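You operate a simulated robot arm through the tools that you are given. There is no shell and no other tool.

You are at the controls of a simulated robot arm. One attempt, no reset.

## Task
Rinse the orange paddle and put it away in the wash bench drawer.
Fine: it lies on the wire rack; use the basin tap and shut it; shut the drawer. Where these are worked on the way, their far stop is far enough and under half their travel is too little: wash bench drawer. What is to be rubbed or washed off counts as gone when no trace of it is left.

It is judged by the outcome, as a careful person would: the job done as asked, and still so three seconds after it is handed in. It fails if anything else is knocked over, pushed out of place, dropped, spilled or broken.

## Robot
A 6-joint arm with a two-finger parallel gripper, fixed in place. Base frame: the origin is at the foot of the arm, x ahead of it, y to its left, z up. Readings come in mm, rad, newtons and seconds.
Its first joint turns from -2.897 to 2.897 rad. Payload 3.91 kg.
The tool frame sits at the grasp point between the pads (the TCP): z along the fingers, y along the line on which they close. The tips reach 30 mm beyond it. The gripper opens to 110 mm. The fingers are 20 mm wide and 10 mm thick; the gripper's body (48 by 112 mm) begins 55 mm behind the TCP.
Orientation is told as [roll, pitch, yaw] about the base's x, y, z axes, in that order, counted from this pose: with the fingers straight down and closing along the base's y, the tool's x points along the base's -x, its y along +y and its z along -z.

## Interface
- The arm moves only by the tool nudge_tool. Its argument "steps" is a list of rows, each a list of 7 numbers: the finger opening in mm, from 0 to 110, then the shift along the base's x, y, z in mm, then the turn, a rotation vector about the base's x, y, z in rad. In form: [[jaw, dx, dy, dz, rx, ry, rz], ...]. A call has 1 to 20 rows; each row shifts and turns the commanded pose from where the row before left it. Each row takes 0.2 s and may step no farther than 50 mm and 0.15 rad from the row before; otherwise, or with a gripper value out of range, the whole call is refused. A pose out of reach is approached as far as the arm can. The call stops where the force on the tool passes 90 N (or 10 N more than at its start, if that is more) or the arm is blocked; 0.2 s more then pass. The fingers move at their own pace (about 153 mm/s each) and stop on an object; they squeeze with about 36 N. The grip force told is the motor's: it shows also when the fingers shut on nothing. Time passes only in rows, and 0.2 s behind the last, so rows that do not move let the fingers close. The reply holds the time, the measured pose of the TCP, the force on the tool along the base axes, the opening and the grip force, in the units named above and with some noise, with the torque about the TCP (base axes, N m) and any sound that the robot's microphone picked up.
- Cameras (640 x 400 px; columns grow to the right, rows downward): "scene" is fixed at [398.4, -641, 1657.7]; the picture's right is [0.85, -0.53, 0.00], its down [-0.29, -0.47, -0.83] and it looks along [0.44, 0.71, -0.55] (base axes); focal length 299 px, centre (320, 200). "wrist" rides on the gripper at [72, 17, -103] in the tool frame; the picture's right is [-0.23, 0.97, 0.00], its down [-0.76, -0.18, -0.62] and it looks along [-0.61, -0.14, 0.78] (tool axes); focal length 222 px, centre (320, 200). There is no depth. A picture from a camera that has moved, and an enlarged one, comes with that camera's place and axes in the base frame and with its lens. The place of the scene camera against the robot may be out by one fixed shift of up to 18 mm in any direction.
- capture(camera): a new picture of that camera. No time passes.
- inspect(camera, box): a new picture of the part [left, top, right, bottom] of that camera's present view, enlarged. No time passes.
- sign_off(): hands the job in; it is judged then, once.

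Nothing tells you positions but the pictures and the camera data. Unless the task says otherwise, let go and move clear before handing in.

The tools are called after "Request:" by a JSON object that holds its "name" and its "arguments". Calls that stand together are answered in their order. nudge_tool: Moves the arm, as the interface text tells. Its arguments: {"type":"object","properties":{"steps":{"type":"array"}},"required":["steps"]} The other tools are called the same way: capture (camera) takes a picture; inspect (camera, box) takes an enlarged picture of a part of a camera's view; sign_off () hands the job in.

At the start:

```text
t: 0.0
position: [554.1, 18.7, 1420.1]
orientation: [0.001, -0.004, -0.001]
ft_force: [0.2, -0.9, 0.3]
moment: [-0.02, 0.01, -0.01]
finger_gap: 110.3
grip_force: 0.0
```

scene: 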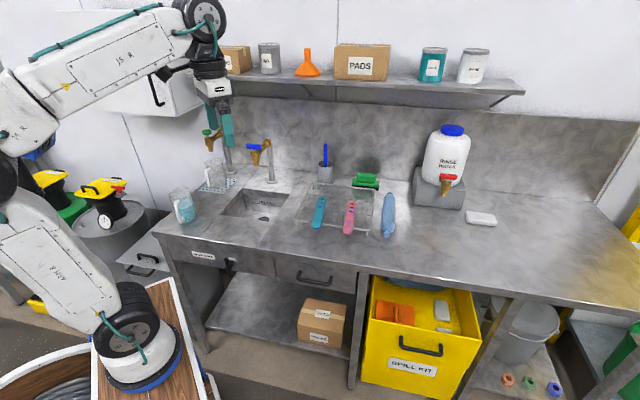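
wrist: 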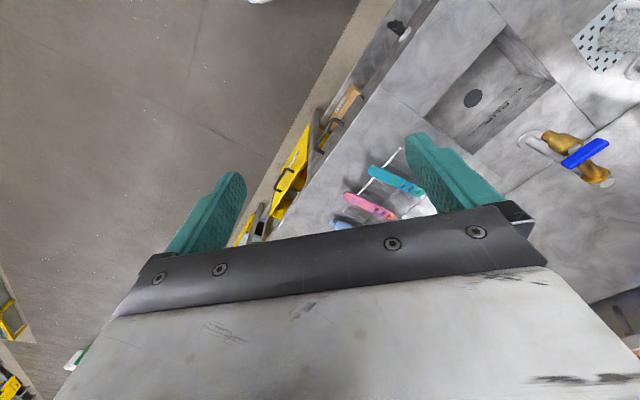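

I see a wash bench with a basin, a tap with a blue lever, a wire rack holding a teal and a pinkish paddle, and drawers below. I will look closer at each part before I move.

Request:
{"name": "inspect", "arguments": {"camera": "scene", "box": [280, 160, 420, 248]}}

Request:
{"name": "inspect", "arguments": {"camera": "scene", "box": [160, 110, 320, 230]}}

Request:
{"name": "inspect", "arguments": {"camera": "scene", "box": [110, 210, 380, 380]}}

Request:
{"name": "inspect", "arguments": {"camera": "wrist", "box": [320, 100, 480, 240]}}

```text
4.55 times, centred on (350, 204) of scene
camera zoom: at [398.4, -641.0, 1657.7], right [0.85, -0.53, 0.0], down [-0.29, -0.47, -0.83], along [0.44, 0.71, -0.55], focal length 1357 px, centre (184, 182)
```

zoom: 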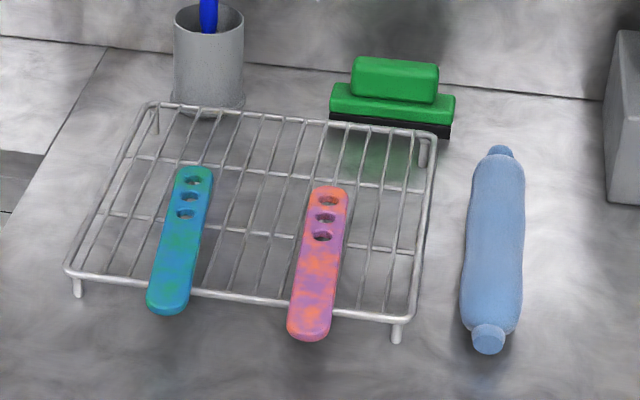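

```text
3.33 times, centred on (240, 170) of scene
camera zoom: at [398.4, -641.0, 1657.7], right [0.85, -0.53, 0.0], down [-0.29, -0.47, -0.83], along [0.44, 0.71, -0.55], focal length 995 px, centre (587, 300)
```

zoom: 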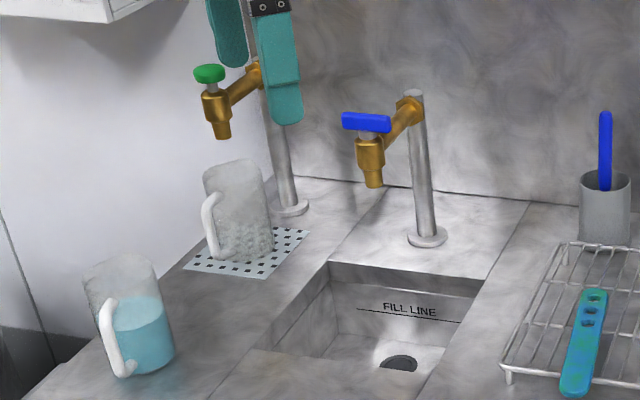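

```text
2.35 times, centred on (245, 295) of scene
camera zoom: at [398.4, -641.0, 1657.7], right [0.85, -0.53, 0.0], down [-0.29, -0.47, -0.83], along [0.44, 0.71, -0.55], focal length 702 px, centre (496, -24)
```

zoom: 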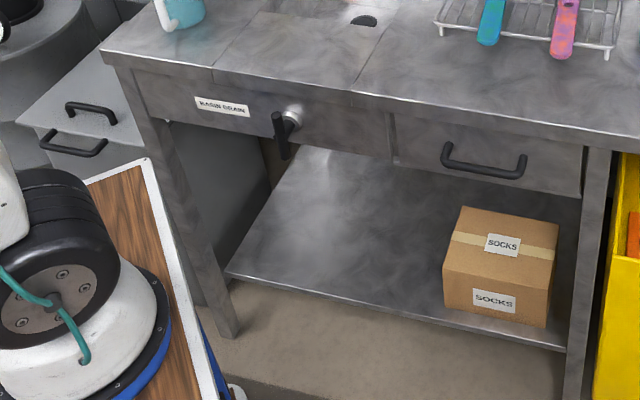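

```text
2.86 times, centred on (400, 170) of wrist
camera zoom: at [480.9, 35.8, 1524.4], right [0.23, 0.97, 0.0], down [0.76, -0.18, 0.63], along [0.61, -0.14, -0.78], focal length 635 px, centre (91, 286)
```

zoom: 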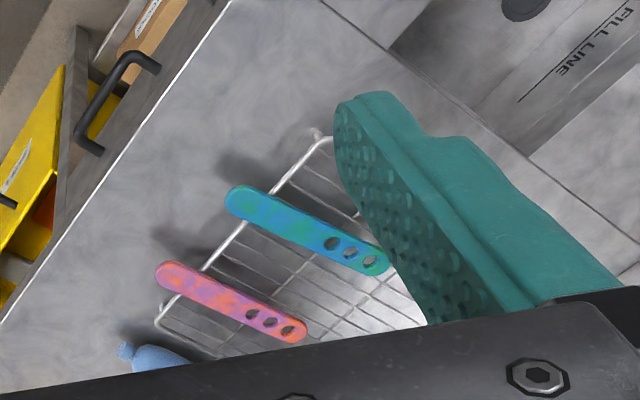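

The orange paddle has a purple stain, and its near end lies around (930, 24, 960). Next I will look at the robot foot and the surroundings, to know what the arm itself could hit.

Request:
{"name": "inspect", "arguments": {"camera": "scene", "box": [0, 230, 240, 400]}}

Request:
{"name": "inspect", "arguments": {"camera": "scene", "box": [180, 240, 340, 310]}}

Request:
{"name": "inspect", "arguments": {"camera": "wrist", "box": [400, 0, 640, 150]}}

Request:
{"name": "inspect", "arguments": {"camera": "wrist", "box": [240, 0, 440, 250]}}

```text
2.35 times, centred on (120, 315) of scene
camera zoom: at [398.4, -641.0, 1657.7], right [0.85, -0.53, 0.0], down [-0.29, -0.47, -0.83], along [0.44, 0.71, -0.55], focal length 702 px, centre (791, -71)
```

zoom: 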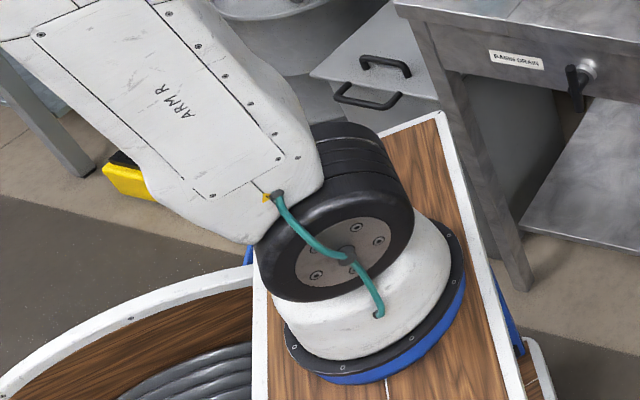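

```text
4.00 times, centred on (260, 275) of scene
camera zoom: at [398.4, -641.0, 1657.7], right [0.85, -0.53, 0.0], down [-0.29, -0.47, -0.83], along [0.44, 0.71, -0.55], focal length 1194 px, centre (560, -100)
```

zoom: 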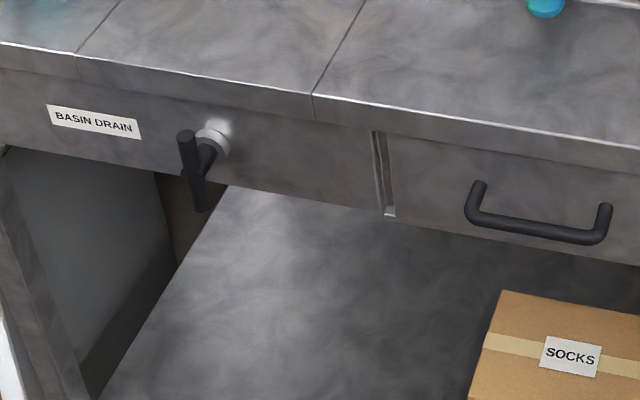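

```text
2.67 times, centred on (520, 75) of wrist
camera zoom: at [480.9, 35.8, 1524.4], right [0.23, 0.97, 0.0], down [0.76, -0.18, 0.63], along [0.61, -0.14, -0.78], focal length 592 px, centre (-213, 533)
```

zoom: 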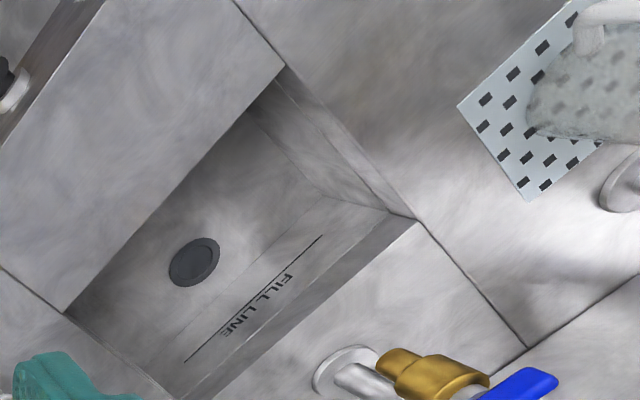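

```text
1.60 times, centred on (340, 125) of wrist
camera zoom: at [480.9, 35.8, 1524.4], right [0.23, 0.97, 0.0], down [0.76, -0.18, 0.63], along [0.61, -0.14, -0.78], focal length 355 px, centre (288, 320)
```

zoom: 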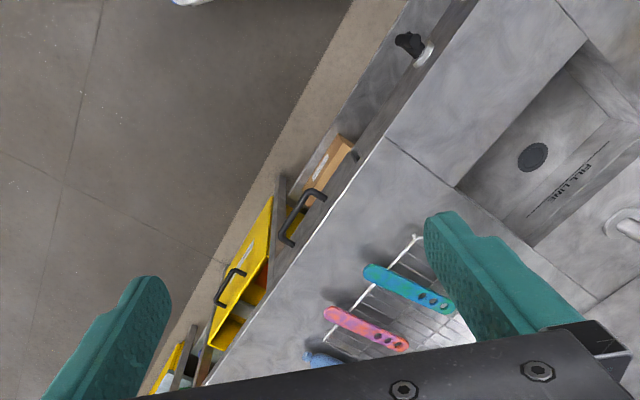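

The base frame is floor-based, and the bench front runs at 45° across it. The tap lever is near (758, 441, 1178), the drawer handle near (774, 0, 800), and the paddle runs from (930, 24) to (1045, 158) at about z 958. I will turn the tool square to the bench and move to where the wrist camera sees the basin and tap.

Request:
{"name": "nudge_tool", "arguments": {"steps": [[110, 6.6, 40.2, -17.1, 0, 0, 0.112], [110, 6.6, 40.2, -17.1, 0, 0, 0.112], [110, 6.6, 40.2, -17.1, 0, 0, 0.112], [110, 6.6, 40.2, -17.1, 0, 0, 0.112], [110, 6.6, 40.2, -17.1, 0, 0, 0.112], [110, 6.6, 40.2, -17.1, 0, 0, 0.112], [110, 6.6, 40.2, -17.1, 0, 0, 0.113]]}}

Request:
{"name": "capture", "arguments": {"camera": "wrist"}}

Request:
{"name": "capture", "arguments": {"camera": "scene"}}

```text
t: 1.6
position: [601.2, 299.7, 1301.0]
orientation: [0.001, -0.003, 0.785]
ft_force: [-0.7, -0.9, 0.8]
moment: [0.01, -0.04, 0.01]
finger_gap: 110.1
grip_force: 0.0
```

```text
taken
camera wrist: at [536.9, 260.7, 1405.2], right [-0.53, 0.85, 0.0], down [0.66, 0.41, 0.63], along [0.53, 0.33, -0.78], focal length 222 px, centre (320, 200)
```

wrist: 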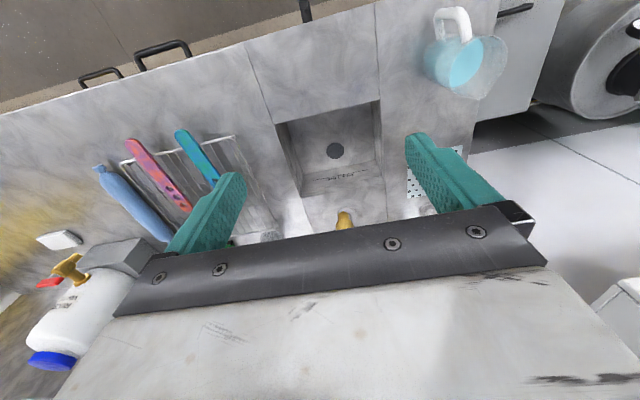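

```text
taken
```

scene: 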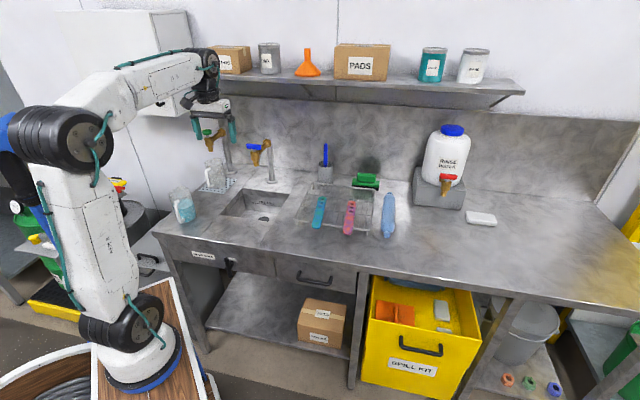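

The wrist view is upside down, with the bench front at the top, and the tap is just hidden behind the gripper. I will go up and forward a bit so the tap shows between the fingers.

Request:
{"name": "nudge_tool", "arguments": {"steps": [[110, 21, 21, 30, 0, 0, 0], [110, 21, 21, 30, 0, 0, 0]]}}

Request:
{"name": "capture", "arguments": {"camera": "wrist"}}

Request:
{"name": "inspect", "arguments": {"camera": "wrist", "box": [240, 90, 420, 235]}}

Request:
{"name": "inspect", "arguments": {"camera": "wrist", "box": [90, 60, 300, 200]}}

Request:
{"name": "inspect", "arguments": {"camera": "scene", "box": [230, 130, 310, 225]}}

```text
t: 2.2
position: [642.8, 340.4, 1361.6]
orientation: [0.004, -0.003, 0.785]
ft_force: [0.2, 0.2, 0.2]
moment: [0.03, -0.02, -0.04]
finger_gap: 110.1
grip_force: 0.0
```

```text
taken
camera wrist: at [578.4, 301.9, 1465.8], right [-0.53, 0.85, 0.0], down [0.66, 0.41, 0.63], along [0.53, 0.33, -0.78], focal length 222 px, centre (320, 200)
```

wrist: 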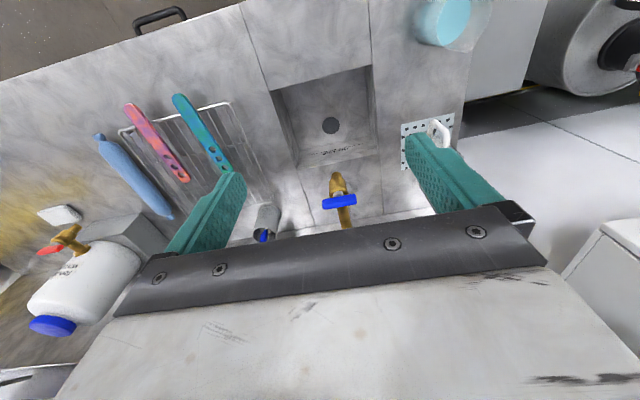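

```text
2.76 times, centred on (330, 162) of wrist
camera zoom: at [578.4, 301.9, 1465.8], right [-0.53, 0.85, 0.0], down [0.66, 0.41, 0.63], along [0.53, 0.33, -0.78], focal length 613 px, centre (292, 303)
```

zoom: 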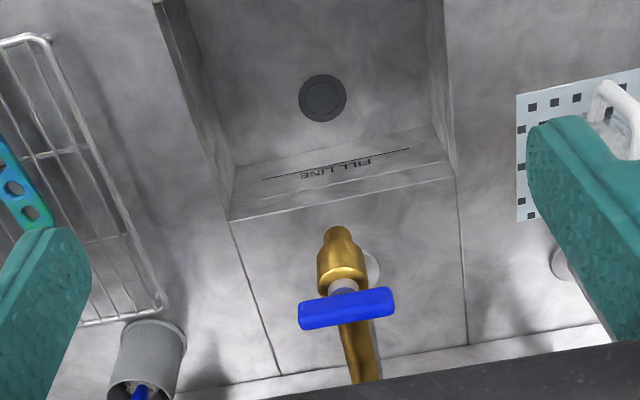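

```text
2.86 times, centred on (195, 130) of wrist
camera zoom: at [578.4, 301.9, 1465.8], right [-0.53, 0.85, 0.0], down [0.66, 0.41, 0.63], along [0.53, 0.33, -0.78], focal length 635 px, centre (677, 400)
```

zoom: 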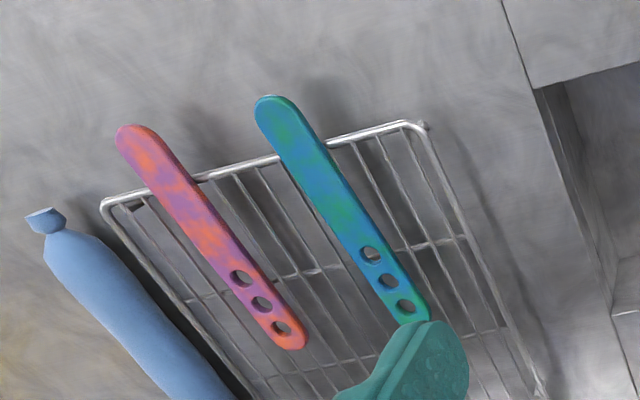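

```text
4.21 times, centred on (270, 178) of scene
camera zoom: at [398.4, -641.0, 1657.7], right [0.85, -0.53, 0.0], down [-0.29, -0.47, -0.83], along [0.44, 0.71, -0.55], focal length 1257 px, centre (530, 295)
```

zoom: 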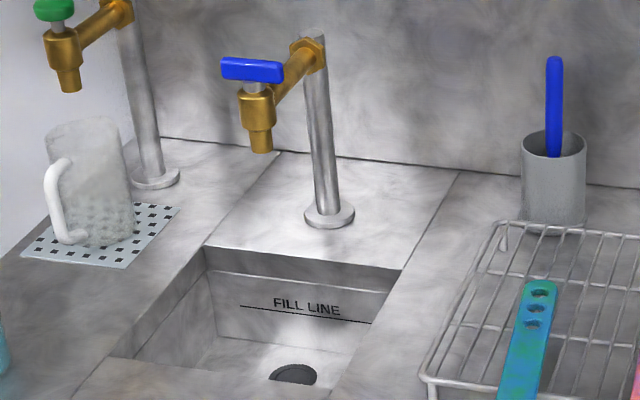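

The tap handle is a blue T-bar centred on the valve stem, lying along the bench front, at about (763, 456, 1174). The basin drain is a dark disc. Now I will look at the drawer handle and the bench front edge from close by.

Request:
{"name": "nudge_tool", "arguments": {"steps": [[110, 11.1, -33.4, -33.1, 0, 0, 0], [110, 11.1, -33.4, -33.1, 0, 0, 0], [110, 11.1, -33.4, -33.1, 0, 0, 0], [110, 11.1, -33.4, -33.1, 0, 0, 0], [110, 11.1, -33.4, -33.1, 0, 0, 0], [110, 11.1, -33.4, -33.1, 0, 0, 0], [110, 11.1, -33.4, -33.1, 0, 0, 0], [110, 11.1, -33.4, -33.1, 0, 0, 0], [110, 11.1, -33.4, -33.1, 0, 0, 0], [110, 11.1, -33.4, -33.1, 0, 0, 0], [110, 11.1, -33.4, -33.1, 0, 0, 0]]}}

Request:
{"name": "capture", "arguments": {"camera": "wrist"}}

Request:
{"name": "inspect", "arguments": {"camera": "wrist", "box": [160, 20, 480, 220]}}

Request:
{"name": "capture", "arguments": {"camera": "scene"}}

```text
t: 4.6
position: [763.3, -25.6, 995.6]
orientation: [0.001, -0.002, 0.783]
ft_force: [0.3, -0.9, 0.6]
moment: [0.0, -0.03, -0.01]
finger_gap: 110.1
grip_force: 0.0
```

```text
taken
camera wrist: at [700.3, -64.4, 1099.3], right [-0.53, 0.85, 0.0], down [0.66, 0.41, 0.63], along [0.53, 0.33, -0.78], focal length 222 px, centre (320, 200)
```

wrist: 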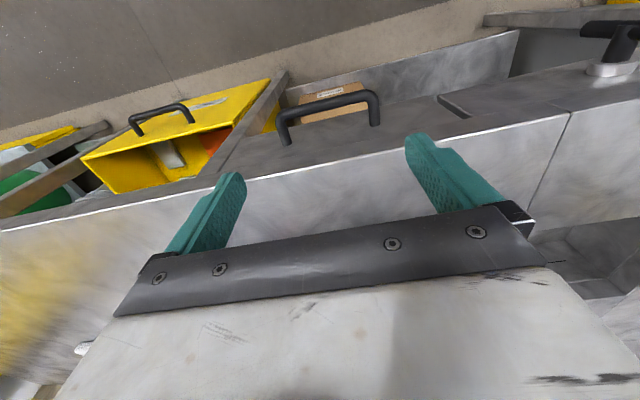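

```text
2.00 times, centred on (320, 120) of wrist
camera zoom: at [700.3, -64.4, 1099.3], right [-0.53, 0.85, 0.0], down [0.66, 0.41, 0.63], along [0.53, 0.33, -0.78], focal length 444 px, centre (320, 360)
```

zoom: 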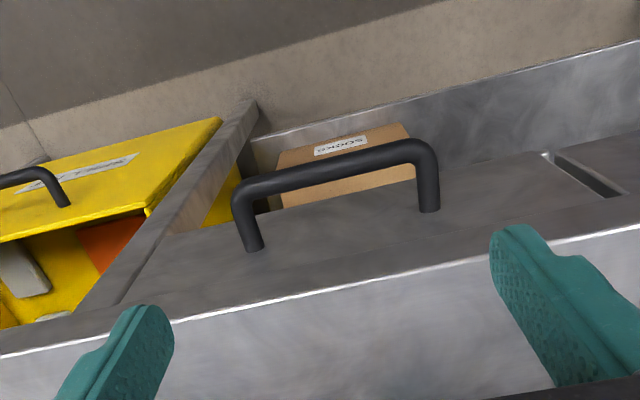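

```text
taken
```

scene: 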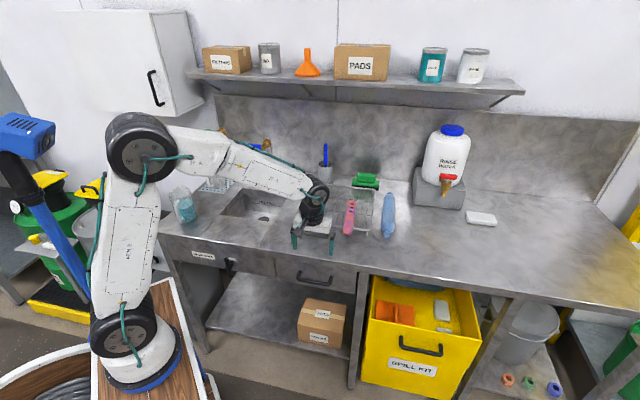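

The bench edge runs exactly at 45°, with the front edge near v=549, where v points into the bench. The handle bar lies at u≈552, v≈528, z≈810, about 40 mm off the drawer face. I will back off, turn the tool so it closes across the bar, tilt it toward the bench and look again.

Request:
{"name": "nudge_tool", "arguments": {"steps": [[60, -7.1, -7.1, 0, 0, 0, -0.1428], [60, -7.1, -7.1, 0, 0, 0, -0.1428], [60, -7.1, -7.1, 0, 0, 0, -0.1428], [60, -7.1, -7.1, 0, 0, 0, -0.1428], [60, -7.1, -7.1, 0, 0, 0, -0.1428], [60, -7.1, -7.1, 0, 0, 0, -0.1428], [60, -7.1, -7.1, 0, 0, 0, -0.1428], [60, -7.1, -7.1, 0, 0, 0, -0.1428], [60, -7.1, -7.1, 0, 0, 0, -0.1428], [60, -7.1, -7.1, 0, 0, 0, -0.1428], [60, -7.1, -7.1, 0, 0, 0, -0.1428], [60, 0, 0, -16.6, 0.1058, -0.1058, 0], [60, 0, 0, -16.6, 0.1058, -0.1058, 0], [60, 0, 0, -16.6, 0.1058, -0.1058, 0], [60, 0, 0, -16.6, 0.1058, -0.1058, 0], [60, 0, 0, -16.6, 0.1058, -0.1058, 0], [60, 0, 0, -16.6, 0.1058, -0.1058, 0], [60, 0, 0, -16.6, 0.1058, -0.1058, 0]]}}

Request:
{"name": "capture", "arguments": {"camera": "wrist"}}

Request:
{"name": "capture", "arguments": {"camera": "scene"}}

```text
t: 8.4
position: [685.2, -104.2, 879.5]
orientation: [1.052, 0.0, -0.788]
ft_force: [-0.9, 0.3, 1.0]
moment: [-0.03, -0.04, -0.01]
finger_gap: 59.9
grip_force: 0.1
```

```text
taken
camera wrist: at [576.8, -109.0, 946.9], right [0.5, 0.18, 0.85], down [0.09, -0.98, 0.16], along [0.86, 0.0, -0.51], focal length 222 px, centre (320, 200)
```

wrist: 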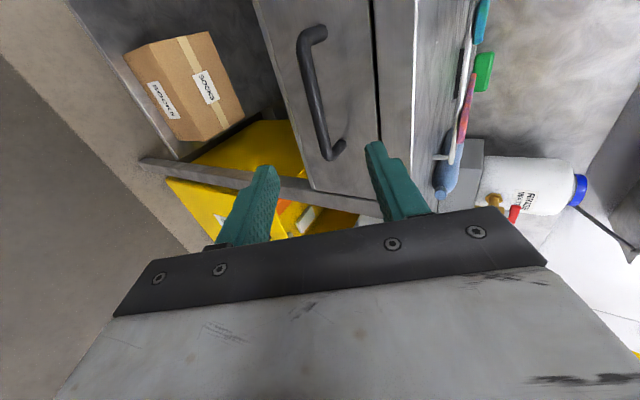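

```text
taken
```

scene: 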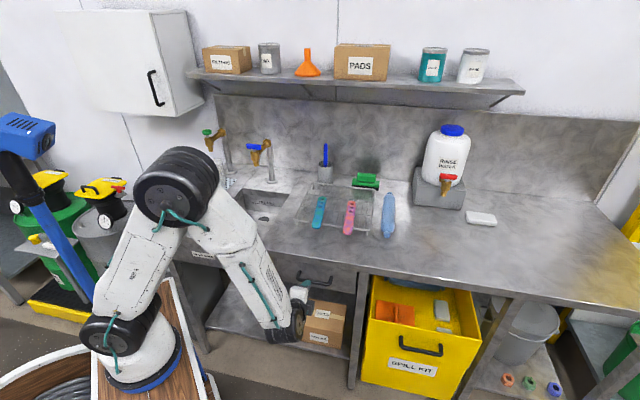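

The arm reaches this pose and the drawer handle is in clear view. I will enlarge it to fix its place.

Request:
{"name": "inspect", "arguments": {"camera": "wrist", "box": [240, 0, 440, 200]}}

```text
2.00 times, centred on (340, 100) of wrist
camera zoom: at [576.8, -109.0, 946.9], right [0.5, 0.18, 0.85], down [0.09, -0.98, 0.16], along [0.86, 0.0, -0.51], focal length 444 px, centre (280, 400)
```

zoom: 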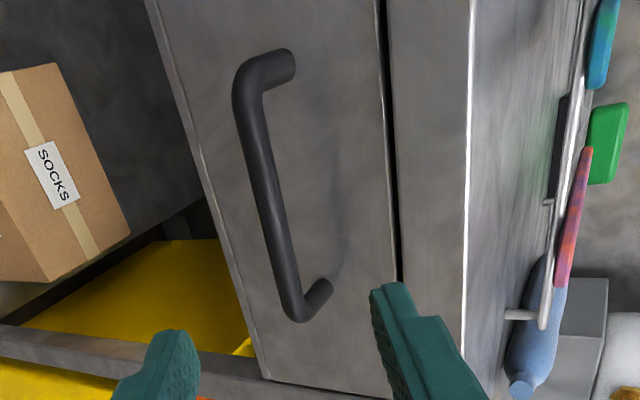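

Combining both views, the bar sits at v≈528.6, z≈812.5, u≈548. I will slide the open fingers over it and stop short for a check.

Request:
{"name": "nudge_tool", "arguments": {"steps": [[46, 17.5, 20.4, -15.25, 0, 0, 0], [46, 17.5, 20.4, -15.25, 0, 0, 0], [46, 17.5, 20.4, -15.25, 0, 0, 0], [46, 8.7, 10.2, -7.6, 0, 0, 0]]}}

Request:
{"name": "capture", "arguments": {"camera": "wrist"}}

```text
t: 9.4
position: [747.6, -30.0, 827.3]
orientation: [1.049, 0.002, -0.787]
ft_force: [-0.2, 0.5, 1.3]
moment: [-0.02, 0.03, 0.03]
finger_gap: 46.2
grip_force: 0.0
```

```text
taken
camera wrist: at [638.6, -35.5, 894.6], right [0.5, 0.18, 0.84], down [0.09, -0.98, 0.16], along [0.86, 0.0, -0.51], focal length 222 px, centre (320, 200)
```

wrist: 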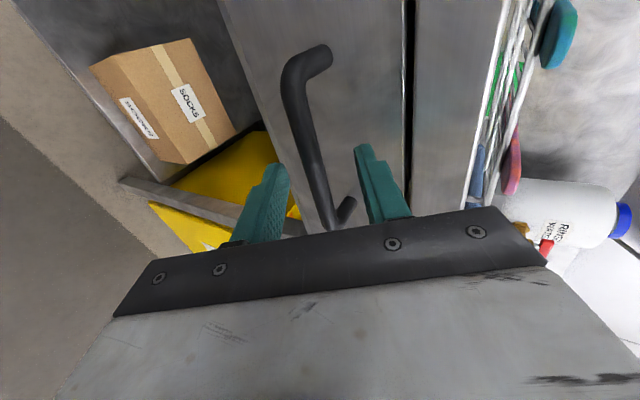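

The bar runs between the fingers. I will go the last bit and close on it.

Request:
{"name": "nudge_tool", "arguments": {"steps": [[46, 7.7, 7.5, -8.0, 0, 0, 0], [0, 0, 0, 0, 0, 0, 0], [0, 0, 0, 0, 0, 0, 0], [0, 0, 0, 0, 0, 0, 0]]}}

Request:
{"name": "capture", "arguments": {"camera": "wrist"}}

```text
t: 10.4
position: [754.7, -24.5, 818.3]
orientation: [1.045, 0.002, -0.79]
ft_force: [-6.6, -4.7, -30.7]
moment: [-0.68, 0.02, -1.11]
finger_gap: 13.8
grip_force: 44.9
```

```text
taken
camera wrist: at [646.1, -29.4, 885.5], right [0.51, 0.18, 0.84], down [0.09, -0.98, 0.16], along [0.86, 0.0, -0.52], focal length 222 px, centre (320, 200)
```

wrist: 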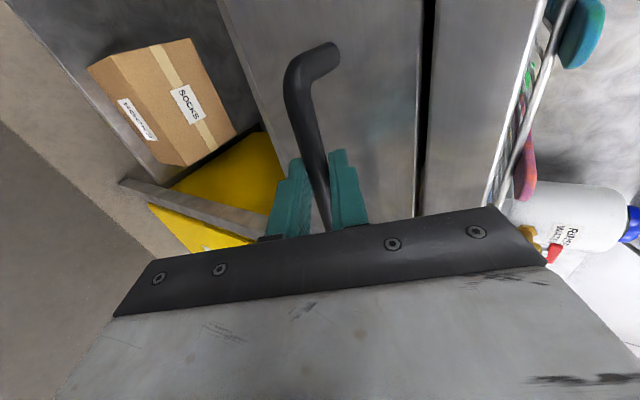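

The bar is gripped with a 13.8 mm gap, and it pulls the tool down a little. I will ease down and start pulling the drawer straight out.

Request:
{"name": "nudge_tool", "arguments": {"steps": [[0, -3, -3, -4, 0, 0, 0], [0, -14, -14, 0, 0, 0, 0], [0, -14, -14, 0, 0, 0, 0], [0, -14, -14, 0, 0, 0, 0]]}}

Request:
{"name": "capture", "arguments": {"camera": "scene"}}

```text
t: 11.4
position: [711.7, -68.7, 817.7]
orientation: [1.058, -0.007, -0.789]
ft_force: [-2.7, 3.8, 64.3]
moment: [0.93, -0.5, -0.32]
finger_gap: 13.7
grip_force: 44.6
```

```text
taken
```

scene: 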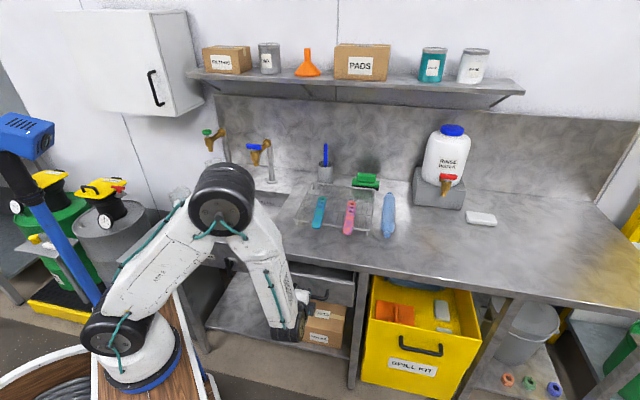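

The drawer moves. I lowered too far, as the upward force shows, so I will raise the command by 2.7 mm and keep pulling.

Request:
{"name": "nudge_tool", "arguments": {"steps": [[0, -7, -7, 2.7, 0, 0, 0], [0, -18, -18, 0, 0, 0, 0], [0, -18, -18, 0, 0, 0, 0], [0, -18, -18, 0, 0, 0, 0]]}}

Request:
{"name": "capture", "arguments": {"camera": "wrist"}}

```text
t: 12.4
position: [648.5, -131.3, 817.1]
orientation: [1.051, -0.002, -0.788]
ft_force: [2.9, -2.1, 44.5]
moment: [0.54, -0.34, -0.46]
finger_gap: 13.6
grip_force: 45.4
```

```text
taken
camera wrist: at [540.0, -135.0, 884.3], right [0.5, 0.18, 0.85], down [0.09, -0.98, 0.16], along [0.86, 0.0, -0.51], focal length 222 px, centre (320, 200)
```

wrist: 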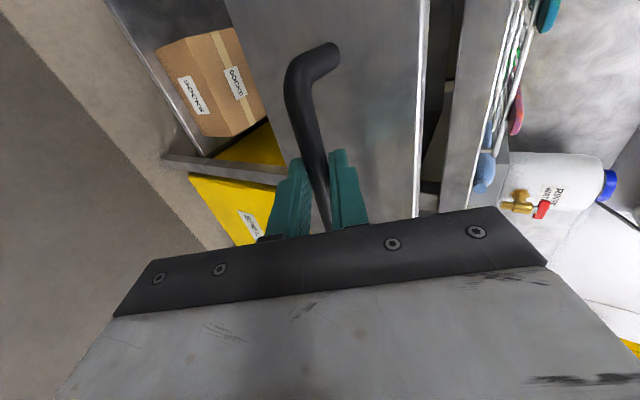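

The drawer is out about 150 mm and running freely. I will go on to its stop, in moderate steps.

Request:
{"name": "nudge_tool", "arguments": {"steps": [[0, -10, -10, 1.5, 0, 0, 0], [0, -14, -14, 0, 0, 0, 0], [0, -14, -14, 0, 0, 0, 0], [0, -14, -14, 0, 0, 0, 0]]}}

Request:
{"name": "capture", "arguments": {"camera": "scene"}}

```text
t: 13.4
position: [596.7, -182.6, 817.7]
orientation: [1.046, 0.002, -0.789]
ft_force: [1.5, -0.3, -30.3]
moment: [-0.62, -0.08, -1.11]
finger_gap: 13.7
grip_force: 45.2
```

```text
taken
```

scene: 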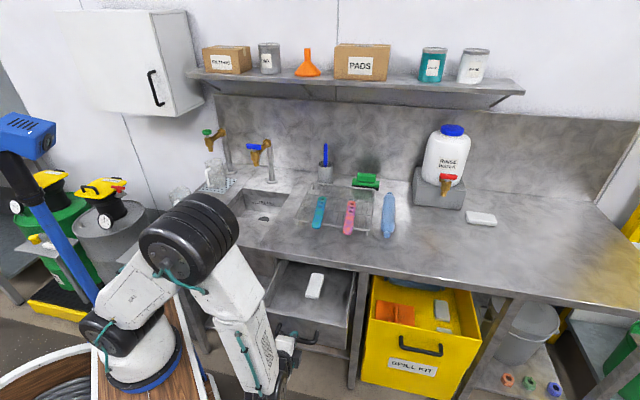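

The drawer is open about 223 mm and I can see inside; a small white block lies in it. I will keep pulling gently to find the stop.

Request:
{"name": "nudge_tool", "arguments": {"steps": [[0, -7, -7, -0.8, 0, 0, 0], [0, -7, -7, 0, 0, 0, 0], [0, -7, -7, 0, 0, 0, 0], [0, -7, -7, 0, 0, 0, 0]]}}

Request:
{"name": "inspect", "arguments": {"camera": "scene", "box": [200, 230, 400, 400]}}

```text
t: 14.4
position: [569.6, -209.7, 818.0]
orientation: [1.043, 0.003, -0.788]
ft_force: [-10.7, 10.5, -55.3]
moment: [-0.23, 0.65, 0.1]
finger_gap: 13.6
grip_force: 45.0
```

```text
2.35 times, centred on (300, 315) of scene
camera zoom: at [398.4, -641.0, 1657.7], right [0.85, -0.53, 0.0], down [-0.29, -0.47, -0.83], along [0.44, 0.71, -0.55], focal length 702 px, centre (367, -71)
```

zoom: 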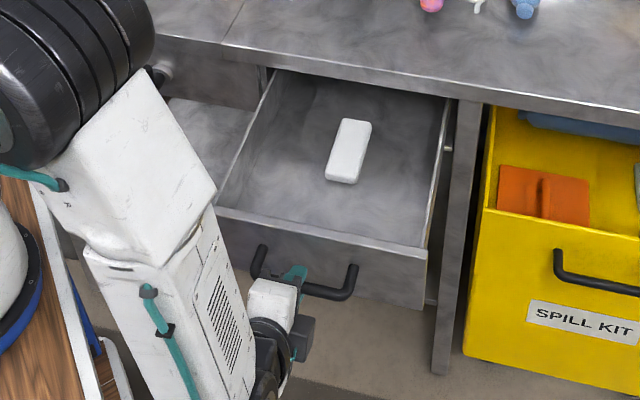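

The drawer is open about 262 mm without a stop yet. I will try a little more, relieving the vertical load as I go.

Request:
{"name": "nudge_tool", "arguments": {"steps": [[0, -5, -5, -1.5, 0, 0, 0], [0, -7, -7, 0, 0, 0, 0], [0, -7, -7, 0, 0, 0, 0]]}}

Request:
{"name": "capture", "arguments": {"camera": "wrist"}}

```text
t: 15.2
position: [549.1, -230.4, 816.7]
orientation: [1.05, -0.003, -0.787]
ft_force: [-13.5, 14.0, -15.3]
moment: [0.41, 0.67, 0.64]
finger_gap: 13.8
grip_force: 45.5
```

```text
taken
camera wrist: at [440.0, -235.2, 884.7], right [0.5, 0.18, 0.84], down [0.09, -0.98, 0.16], along [0.86, 0.0, -0.51], focal length 222 px, centre (320, 200)
```

wrist: 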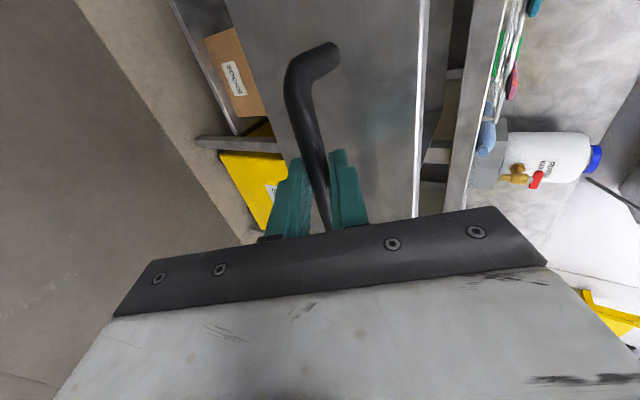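

About 291 mm out now. I will try another small stretch.

Request:
{"name": "nudge_tool", "arguments": {"steps": [[0, -7, -7, -0.5, 0, 0, 0], [0, -7, -7, 0, 0, 0, 0], [0, -7, -7, 0, 0, 0, 0]]}}

Request:
{"name": "capture", "arguments": {"camera": "scene"}}

```text
t: 16.0
position: [528.4, -250.9, 816.8]
orientation: [1.05, 0.001, -0.789]
ft_force: [-19.0, 21.8, 37.0]
moment: [0.77, -0.06, 0.22]
finger_gap: 13.8
grip_force: 45.2
```

```text
taken
```

scene: 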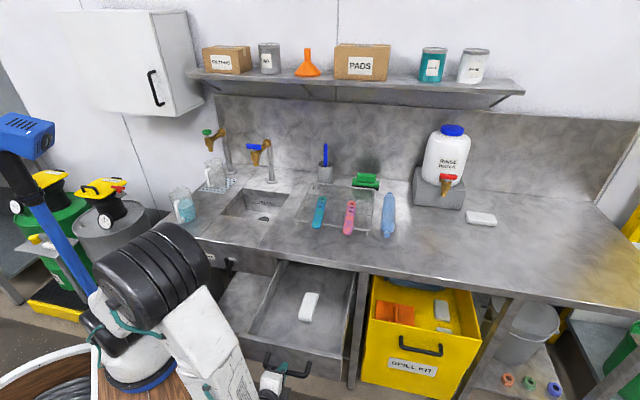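

The drawer is out about 320 mm, which leaves plenty of room. I will let go of the handle and back straight off it.

Request:
{"name": "nudge_tool", "arguments": {"steps": [[46, 0, 0, -1, 0, 0, 0], [46, 0, 0, 0, 0, 0, 0], [46, -10, -10, 8, 0, 0, 0], [46, -10, -10, 8, 0, 0, 0], [46, -10, -10, 8, 0, 0, 0], [46, -5, -5, 15, 0, 0, 0]]}}

Request:
{"name": "capture", "arguments": {"camera": "wrist"}}

Request:
{"name": "capture", "arguments": {"camera": "scene"}}

```text
t: 17.4
position: [496.8, -285.4, 855.3]
orientation: [1.048, -0.003, -0.79]
ft_force: [1.6, -0.3, 0.1]
moment: [0.03, 0.0, 0.03]
finger_gap: 46.0
grip_force: 0.1
```

```text
taken
camera wrist: at [386.2, -290.6, 922.6], right [0.5, 0.18, 0.84], down [0.09, -0.98, 0.16], along [0.86, 0.0, -0.51], focal length 222 px, centre (320, 200)
```

wrist: 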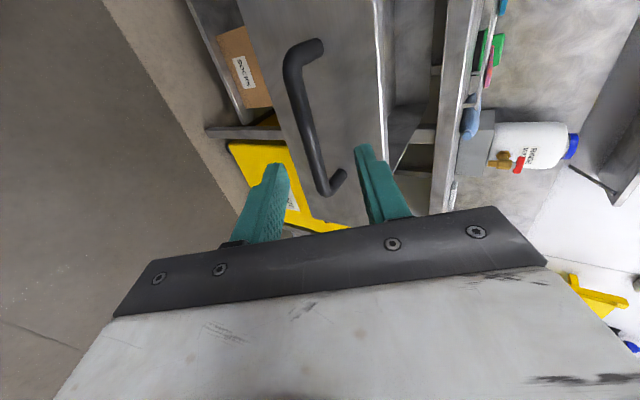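

```text
taken
```

scene: 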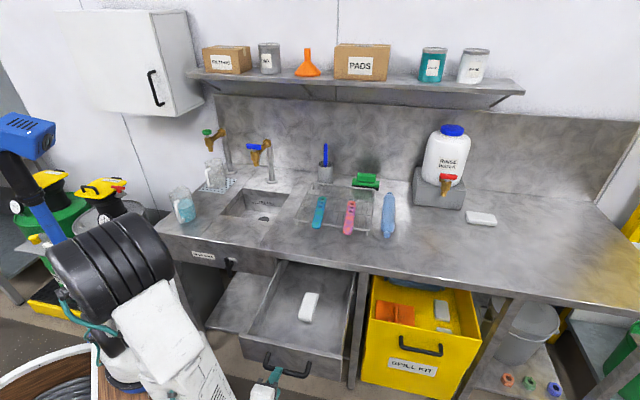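

The gripper is clear of the handle. The shelf above the tap may limit how I can reach it, so I will check it closely in the scene view before going there.

Request:
{"name": "inspect", "arguments": {"camera": "scene", "box": [170, 30, 350, 180]}}

Request:
{"name": "inspect", "arguments": {"camera": "scene", "box": [400, 30, 640, 240]}}

Request:
{"name": "inspect", "arguments": {"camera": "scene", "box": [200, 240, 380, 390]}}

```text
2.67 times, centred on (260, 105) of scene
camera zoom: at [398.4, -641.0, 1657.7], right [0.85, -0.53, 0.0], down [-0.29, -0.47, -0.83], along [0.44, 0.71, -0.55], focal length 796 px, centre (480, 453)
```

zoom: 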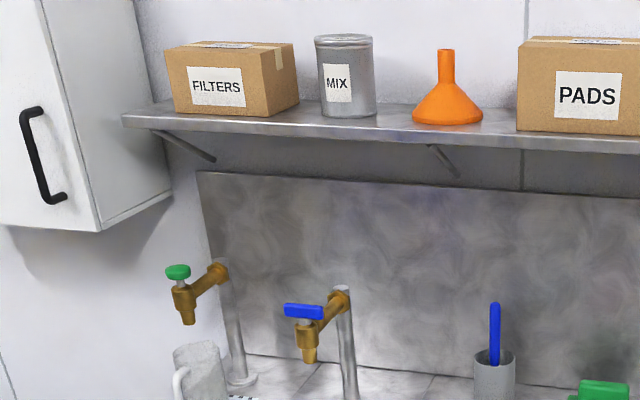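

```text
1.90 times, centred on (520, 135) of scene
camera zoom: at [398.4, -641.0, 1657.7], right [0.85, -0.53, 0.0], down [-0.29, -0.47, -0.83], along [0.44, 0.71, -0.55], focal length 569 px, centre (-61, 324)
```

zoom: 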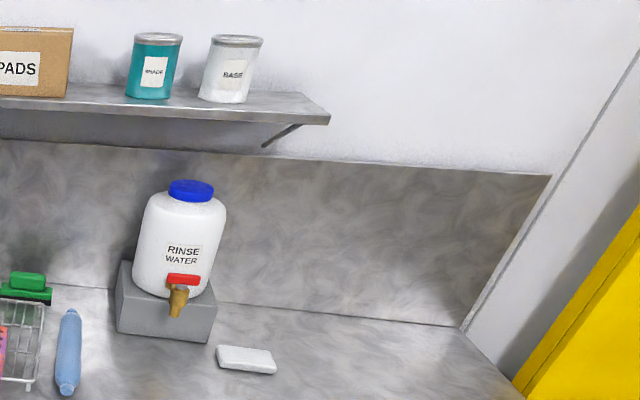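

```text
2.67 times, centred on (290, 315) of scene
camera zoom: at [398.4, -641.0, 1657.7], right [0.85, -0.53, 0.0], down [-0.29, -0.47, -0.83], along [0.44, 0.71, -0.55], focal length 796 px, centre (400, -107)
```

zoom: 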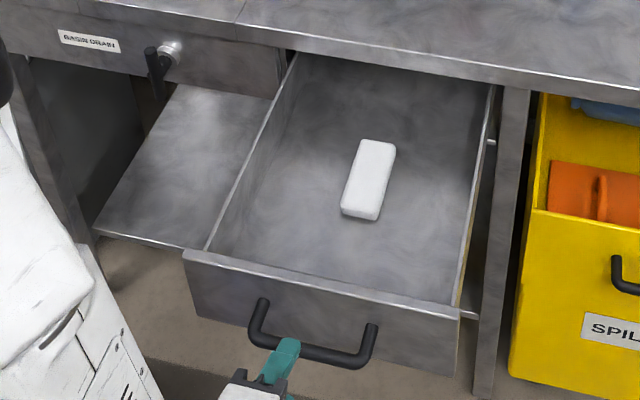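

The shelf front is only about 40–80 mm behind the tap at z≈1410, so a vertical wrist over the tap could hit it. I will work the T-bar with closed fingers and the tool leaning toward me. First I rise clear and bring the tool upright.

Request:
{"name": "nudge_tool", "arguments": {"steps": [[46, 0, 0, 50, 0, 0, 0], [46, 0, 0, 50, 0, 0, 0], [46, 0, 0, 50, 0, 0, 0], [46, 0, 0, 40, -0.1058, 0.1058, 0], [46, 0, 0, 40, -0.1058, 0.1058, 0], [46, 0, 0, 40, -0.1058, 0.1058, 0], [46, 0, 0, 40, -0.1058, 0.1058, 0], [46, 0, 0, 40, -0.1058, 0.1058, 0], [46, 0, 0, 40, -0.1058, 0.1058, 0], [46, 0, 0, 40, -0.1058, 0.1058, 0]]}}

Request:
{"name": "nudge_tool", "arguments": {"steps": [[0, 9.4, 48.6, 0, 0, 0, 0.1428], [0, 9.4, 48.6, 0, 0, 0, 0.1428], [0, 9.4, 48.6, 0, 0, 0, 0.1428], [0, 9.4, 48.6, 0, 0, 0, 0.1428], [0, 9.4, 48.6, 0, 0, 0, 0.1428], [0, 9.4, 48.6, 0, 0, 0, 0.1428], [0, 9.4, 48.6, 0, 0, 0, 0.1428], [0, 9.4, 48.6, 0, 0, 0, 0.1428], [0, 9.4, 48.6, 0, 0, 0, 0.1428], [0, 9.4, 48.6, 0, 0, 0, 0.1428], [0, 9.4, 48.6, 0, 0, 0, 0.1428]]}}

Request:
{"name": "capture", "arguments": {"camera": "scene"}}

Request:
{"name": "capture", "arguments": {"camera": "wrist"}}

```text
t: 19.6
position: [492.7, -288.0, 1282.3]
orientation: [0.001, -0.004, -0.789]
ft_force: [0.0, -0.3, 0.3]
moment: [-0.01, -0.01, -0.01]
finger_gap: 45.7
grip_force: 0.1
```

```text
t: 22.0
position: [599.3, 251.8, 1284.7]
orientation: [0.002, -0.006, 0.786]
ft_force: [-0.3, 0.0, 0.4]
moment: [0.04, -0.07, 0.01]
finger_gap: 0.0
grip_force: 36.4
```

```text
taken
```

scene: 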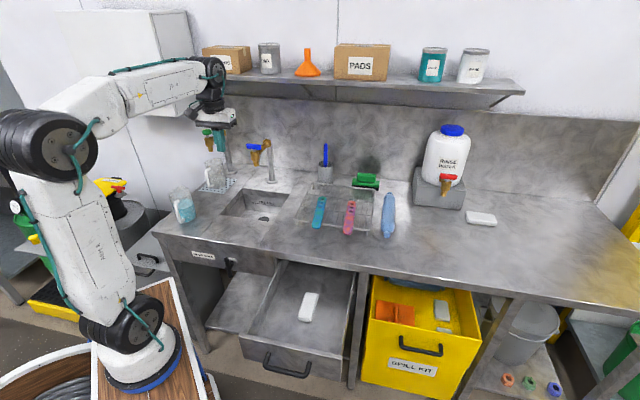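

```text
taken
camera wrist: at [535.6, 212.8, 1389.0], right [-0.53, 0.85, 0.0], down [0.66, 0.41, 0.63], along [0.53, 0.33, -0.78], focal length 222 px, centre (320, 200)
```

wrist: 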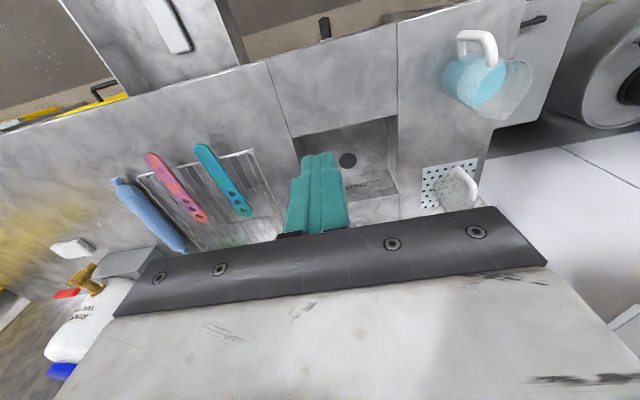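

The arm is up by the basin with the fingers closed and the drawer stays open. Next I will lean the tool 35° toward the bench and go in front and left of the tap for a level view of it.

Request:
{"name": "nudge_tool", "arguments": {"steps": [[0, 3.2, 35.8, -17, 0.0864, -0.0864, 0], [0, 3.2, 35.8, -17, 0.0864, -0.0864, 0], [0, 3.2, 35.8, -17, 0.0864, -0.0864, 0], [0, 3.2, 35.8, -17, 0.0864, -0.0864, 0], [0, 3.2, 35.8, -17, 0.0864, -0.0864, 0]]}}

Request:
{"name": "capture", "arguments": {"camera": "wrist"}}

Request:
{"name": "capture", "arguments": {"camera": "scene"}}

```text
t: 23.2
position: [611.6, 425.5, 1201.7]
orientation: [0.004, -0.618, 0.783]
ft_force: [-0.5, 0.3, -0.2]
moment: [0.05, 0.01, 0.05]
finger_gap: 0.0
grip_force: 35.6
```

```text
taken
camera wrist: at [515.9, 354.7, 1244.3], right [-0.56, 0.82, 0.13], down [0.31, 0.06, 0.95], along [0.77, 0.57, -0.29], focal length 222 px, centre (320, 200)
```

wrist: 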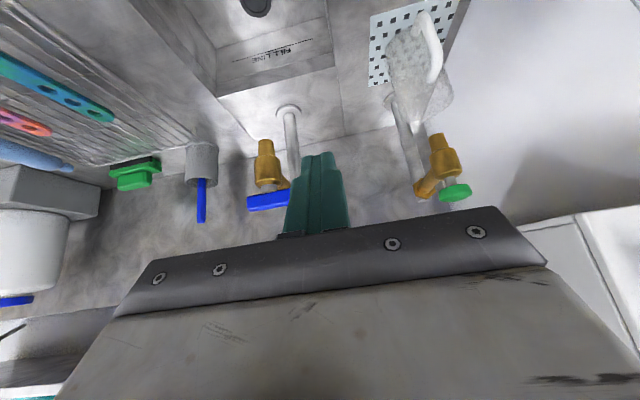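

```text
taken
```

scene: 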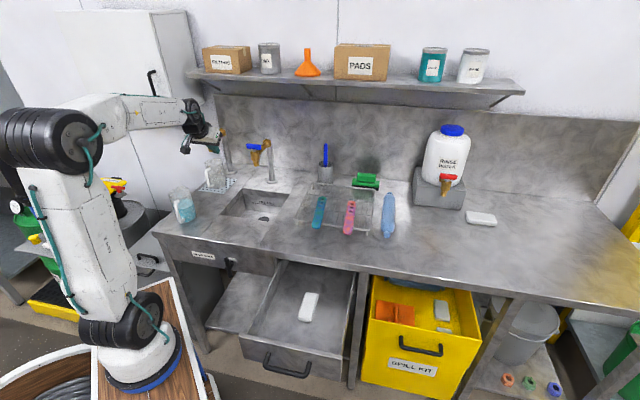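

Request:
{"name": "inspect", "arguments": {"camera": "wrist", "box": [200, 90, 360, 240]}}

```text
2.67 times, centred on (280, 165) of wrist
camera zoom: at [515.9, 354.7, 1244.3], right [-0.56, 0.82, 0.13], down [0.31, 0.06, 0.95], along [0.77, 0.57, -0.29], focal length 592 px, centre (427, 293)
```

zoom: 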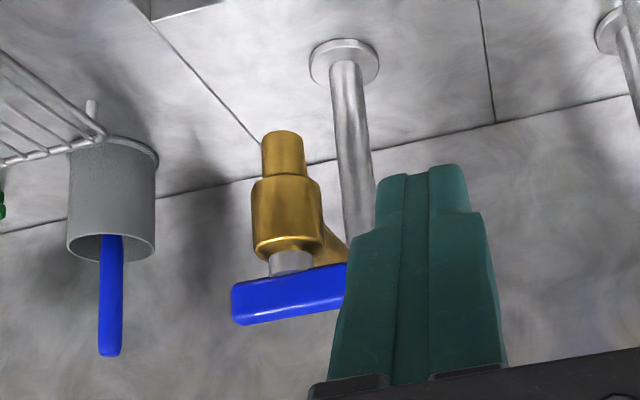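

Combining the wrist views, the T-bar's centre is at about (775, 466, 1153), roughly 65 mm long, with the nozzle just below at z≈1063. I will bring the closed fingers in front of the bar's right half.

Request:
{"name": "nudge_tool", "arguments": {"steps": [[0, 36.25, -5.6, -9.4, 0, 0, 0], [0, 36.25, -5.6, -9.4, 0, 0, 0], [0, 36.25, -5.6, -9.4, 0, 0, 0], [0, 36.25, -5.6, -9.4, 0, 0, 0]]}}

Request:
{"name": "capture", "arguments": {"camera": "wrist"}}

Request:
{"name": "inspect", "arguments": {"camera": "scene", "box": [190, 80, 310, 220]}}

```text
t: 24.2
position: [759.3, 404.2, 1160.1]
orientation: [0.002, -0.613, 0.785]
ft_force: [-0.7, -0.8, 0.5]
moment: [-0.02, 0.0, 0.02]
finger_gap: 0.3
grip_force: 35.6
```

```text
taken
camera wrist: at [662.3, 333.2, 1204.0], right [-0.56, 0.82, 0.13], down [0.31, 0.06, 0.95], along [0.77, 0.57, -0.29], focal length 222 px, centre (320, 200)
```

wrist: 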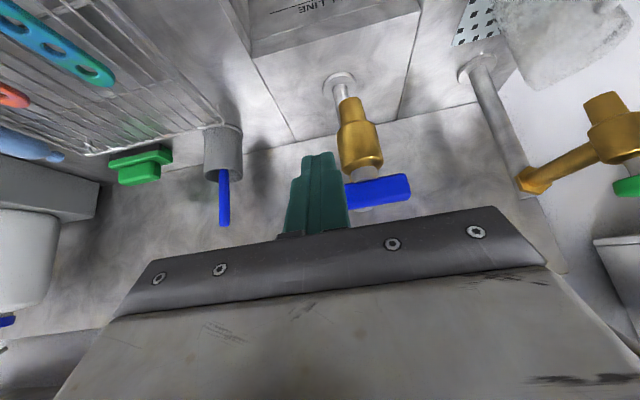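

```text
2.86 times, centred on (250, 150) of scene
camera zoom: at [398.4, -641.0, 1657.7], right [0.85, -0.53, 0.0], down [-0.29, -0.47, -0.83], along [0.44, 0.71, -0.55], focal length 853 px, centre (520, 343)
```

zoom: 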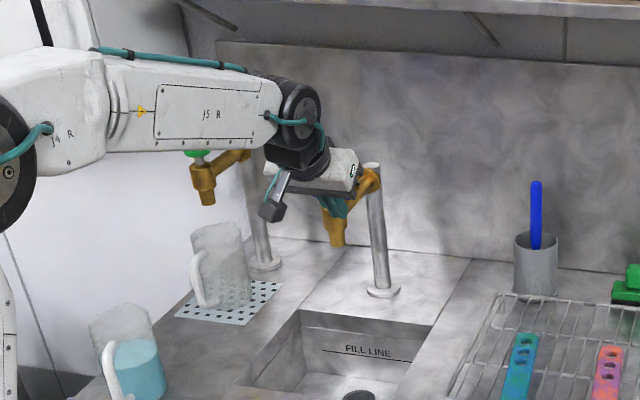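

Request:
{"name": "inspect", "arguments": {"camera": "wrist", "box": [260, 80, 440, 230]}}

```text
2.67 times, centred on (350, 155) of wrist
camera zoom: at [662.3, 333.2, 1204.0], right [-0.56, 0.82, 0.13], down [0.31, 0.06, 0.95], along [0.77, 0.57, -0.29], focal length 592 px, centre (240, 320)
```

zoom: 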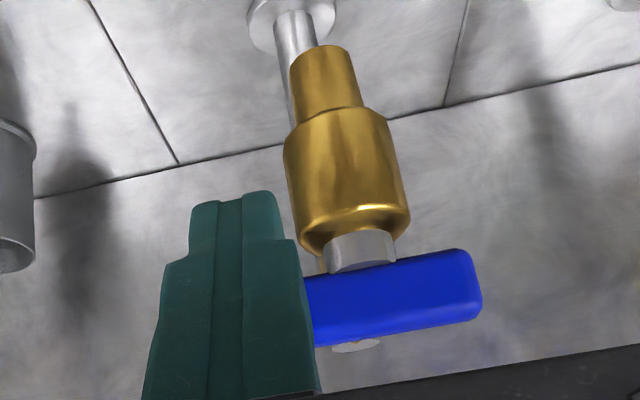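

My position estimate of the stem is confirmed. I will rise 6 mm for clearance over the valve body, then start pushing the bar's right half backwards, which turns it anticlockwise.

Request:
{"name": "nudge_tool", "arguments": {"steps": [[0, 0, 0, 6, 0, 0, 0], [0, 6.7, 7.4, 0, 0, 0, 0], [0, 6.7, 7.4, 0, 0, 0, 0], [0, 5.5, 3.3, 0, 0, 0, 0], [0, 5.4, 3.3, 0, 0, 0, 0]]}}

Request:
{"name": "inspect", "arguments": {"camera": "wrist", "box": [260, 80, 440, 230]}}

```text
t: 25.4
position: [780.9, 426.4, 1167.7]
orientation: [0.002, -0.614, 0.782]
ft_force: [-0.3, -1.1, 0.0]
moment: [-0.03, 0.0, 0.01]
finger_gap: 0.0
grip_force: 36.2
```

```text
2.67 times, centred on (350, 155) of wrist
camera zoom: at [686.3, 355.4, 1210.8], right [-0.56, 0.82, 0.13], down [0.31, 0.06, 0.95], along [0.77, 0.57, -0.29], focal length 592 px, centre (240, 320)
```

zoom: 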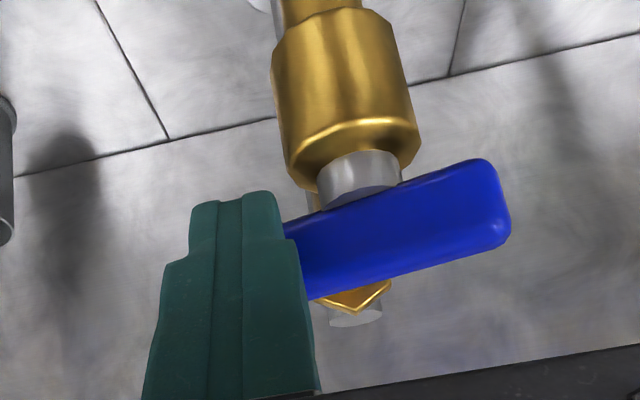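

The bar is turning with almost no resistance. I will continue along the arc.

Request:
{"name": "nudge_tool", "arguments": {"steps": [[0, 3.9, 5.3, 0, 0, 0, 0], [0, 3.9, 5.3, 0, 0, 0, 0], [0, -1.3, 6.2, 0, 0, 0, 0], [0, -1.3, 6.2, 0, 0, 0, 0]]}}

Request:
{"name": "capture", "arguments": {"camera": "wrist"}}

Request:
{"name": "inspect", "arguments": {"camera": "scene", "box": [200, 110, 320, 230]}}

```text
t: 26.4
position: [786.9, 449.8, 1166.7]
orientation: [0.004, -0.614, 0.783]
ft_force: [4.7, -0.6, 0.8]
moment: [0.03, -0.11, -0.15]
finger_gap: 0.0
grip_force: 35.6
```

```text
taken
camera wrist: at [691.4, 378.5, 1210.7], right [-0.56, 0.82, 0.13], down [0.31, 0.06, 0.95], along [0.77, 0.57, -0.29], focal length 222 px, centre (320, 200)
```

wrist: 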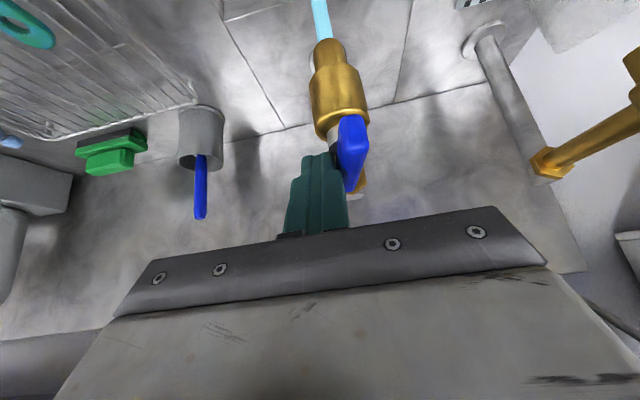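

```text
3.33 times, centred on (260, 170) of scene
camera zoom: at [398.4, -641.0, 1657.7], right [0.85, -0.53, 0.0], down [-0.29, -0.47, -0.83], along [0.44, 0.71, -0.55], focal length 995 px, centre (520, 300)
```

zoom: 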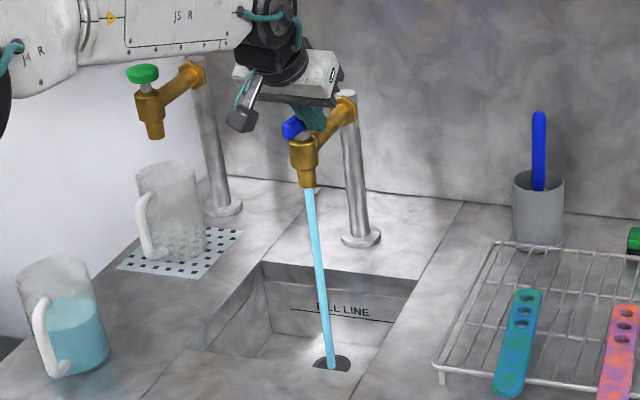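

The water runs, a straight stream into the basin. I will back the fingers away from the bar and check whether the basin fills.

Request:
{"name": "nudge_tool", "arguments": {"steps": [[0, 4, -4, 0, 0, 0, 0], [0, -25, -30, 5, 0, 0, 0], [0, -25, -35, 15, 0, 0, 0]]}}

Request:
{"name": "inspect", "arguments": {"camera": "scene", "box": [200, 110, 320, 230]}}

Request:
{"name": "capture", "arguments": {"camera": "wrist"}}

```text
t: 27.2
position: [743.0, 378.1, 1186.0]
orientation: [0.002, -0.613, 0.785]
ft_force: [0.3, -0.3, -1.3]
moment: [0.0, 0.02, 0.01]
finger_gap: 0.1
grip_force: 36.4
```

```text
3.33 times, centred on (260, 170) of scene
camera zoom: at [398.4, -641.0, 1657.7], right [0.85, -0.53, 0.0], down [-0.29, -0.47, -0.83], along [0.44, 0.71, -0.55], focal length 995 px, centre (520, 300)
```

zoom: 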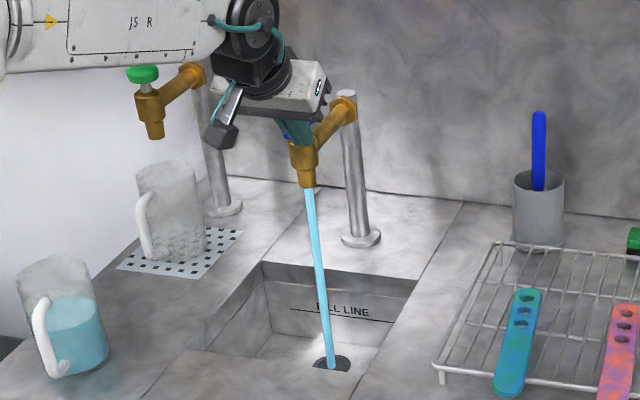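

```text
taken
camera wrist: at [647.4, 307.9, 1229.2], right [-0.56, 0.82, 0.13], down [0.31, 0.06, 0.95], along [0.77, 0.57, -0.29], focal length 222 px, centre (320, 200)
```

wrist: 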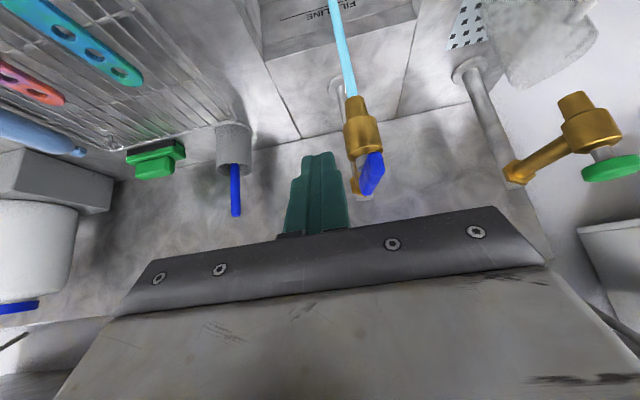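

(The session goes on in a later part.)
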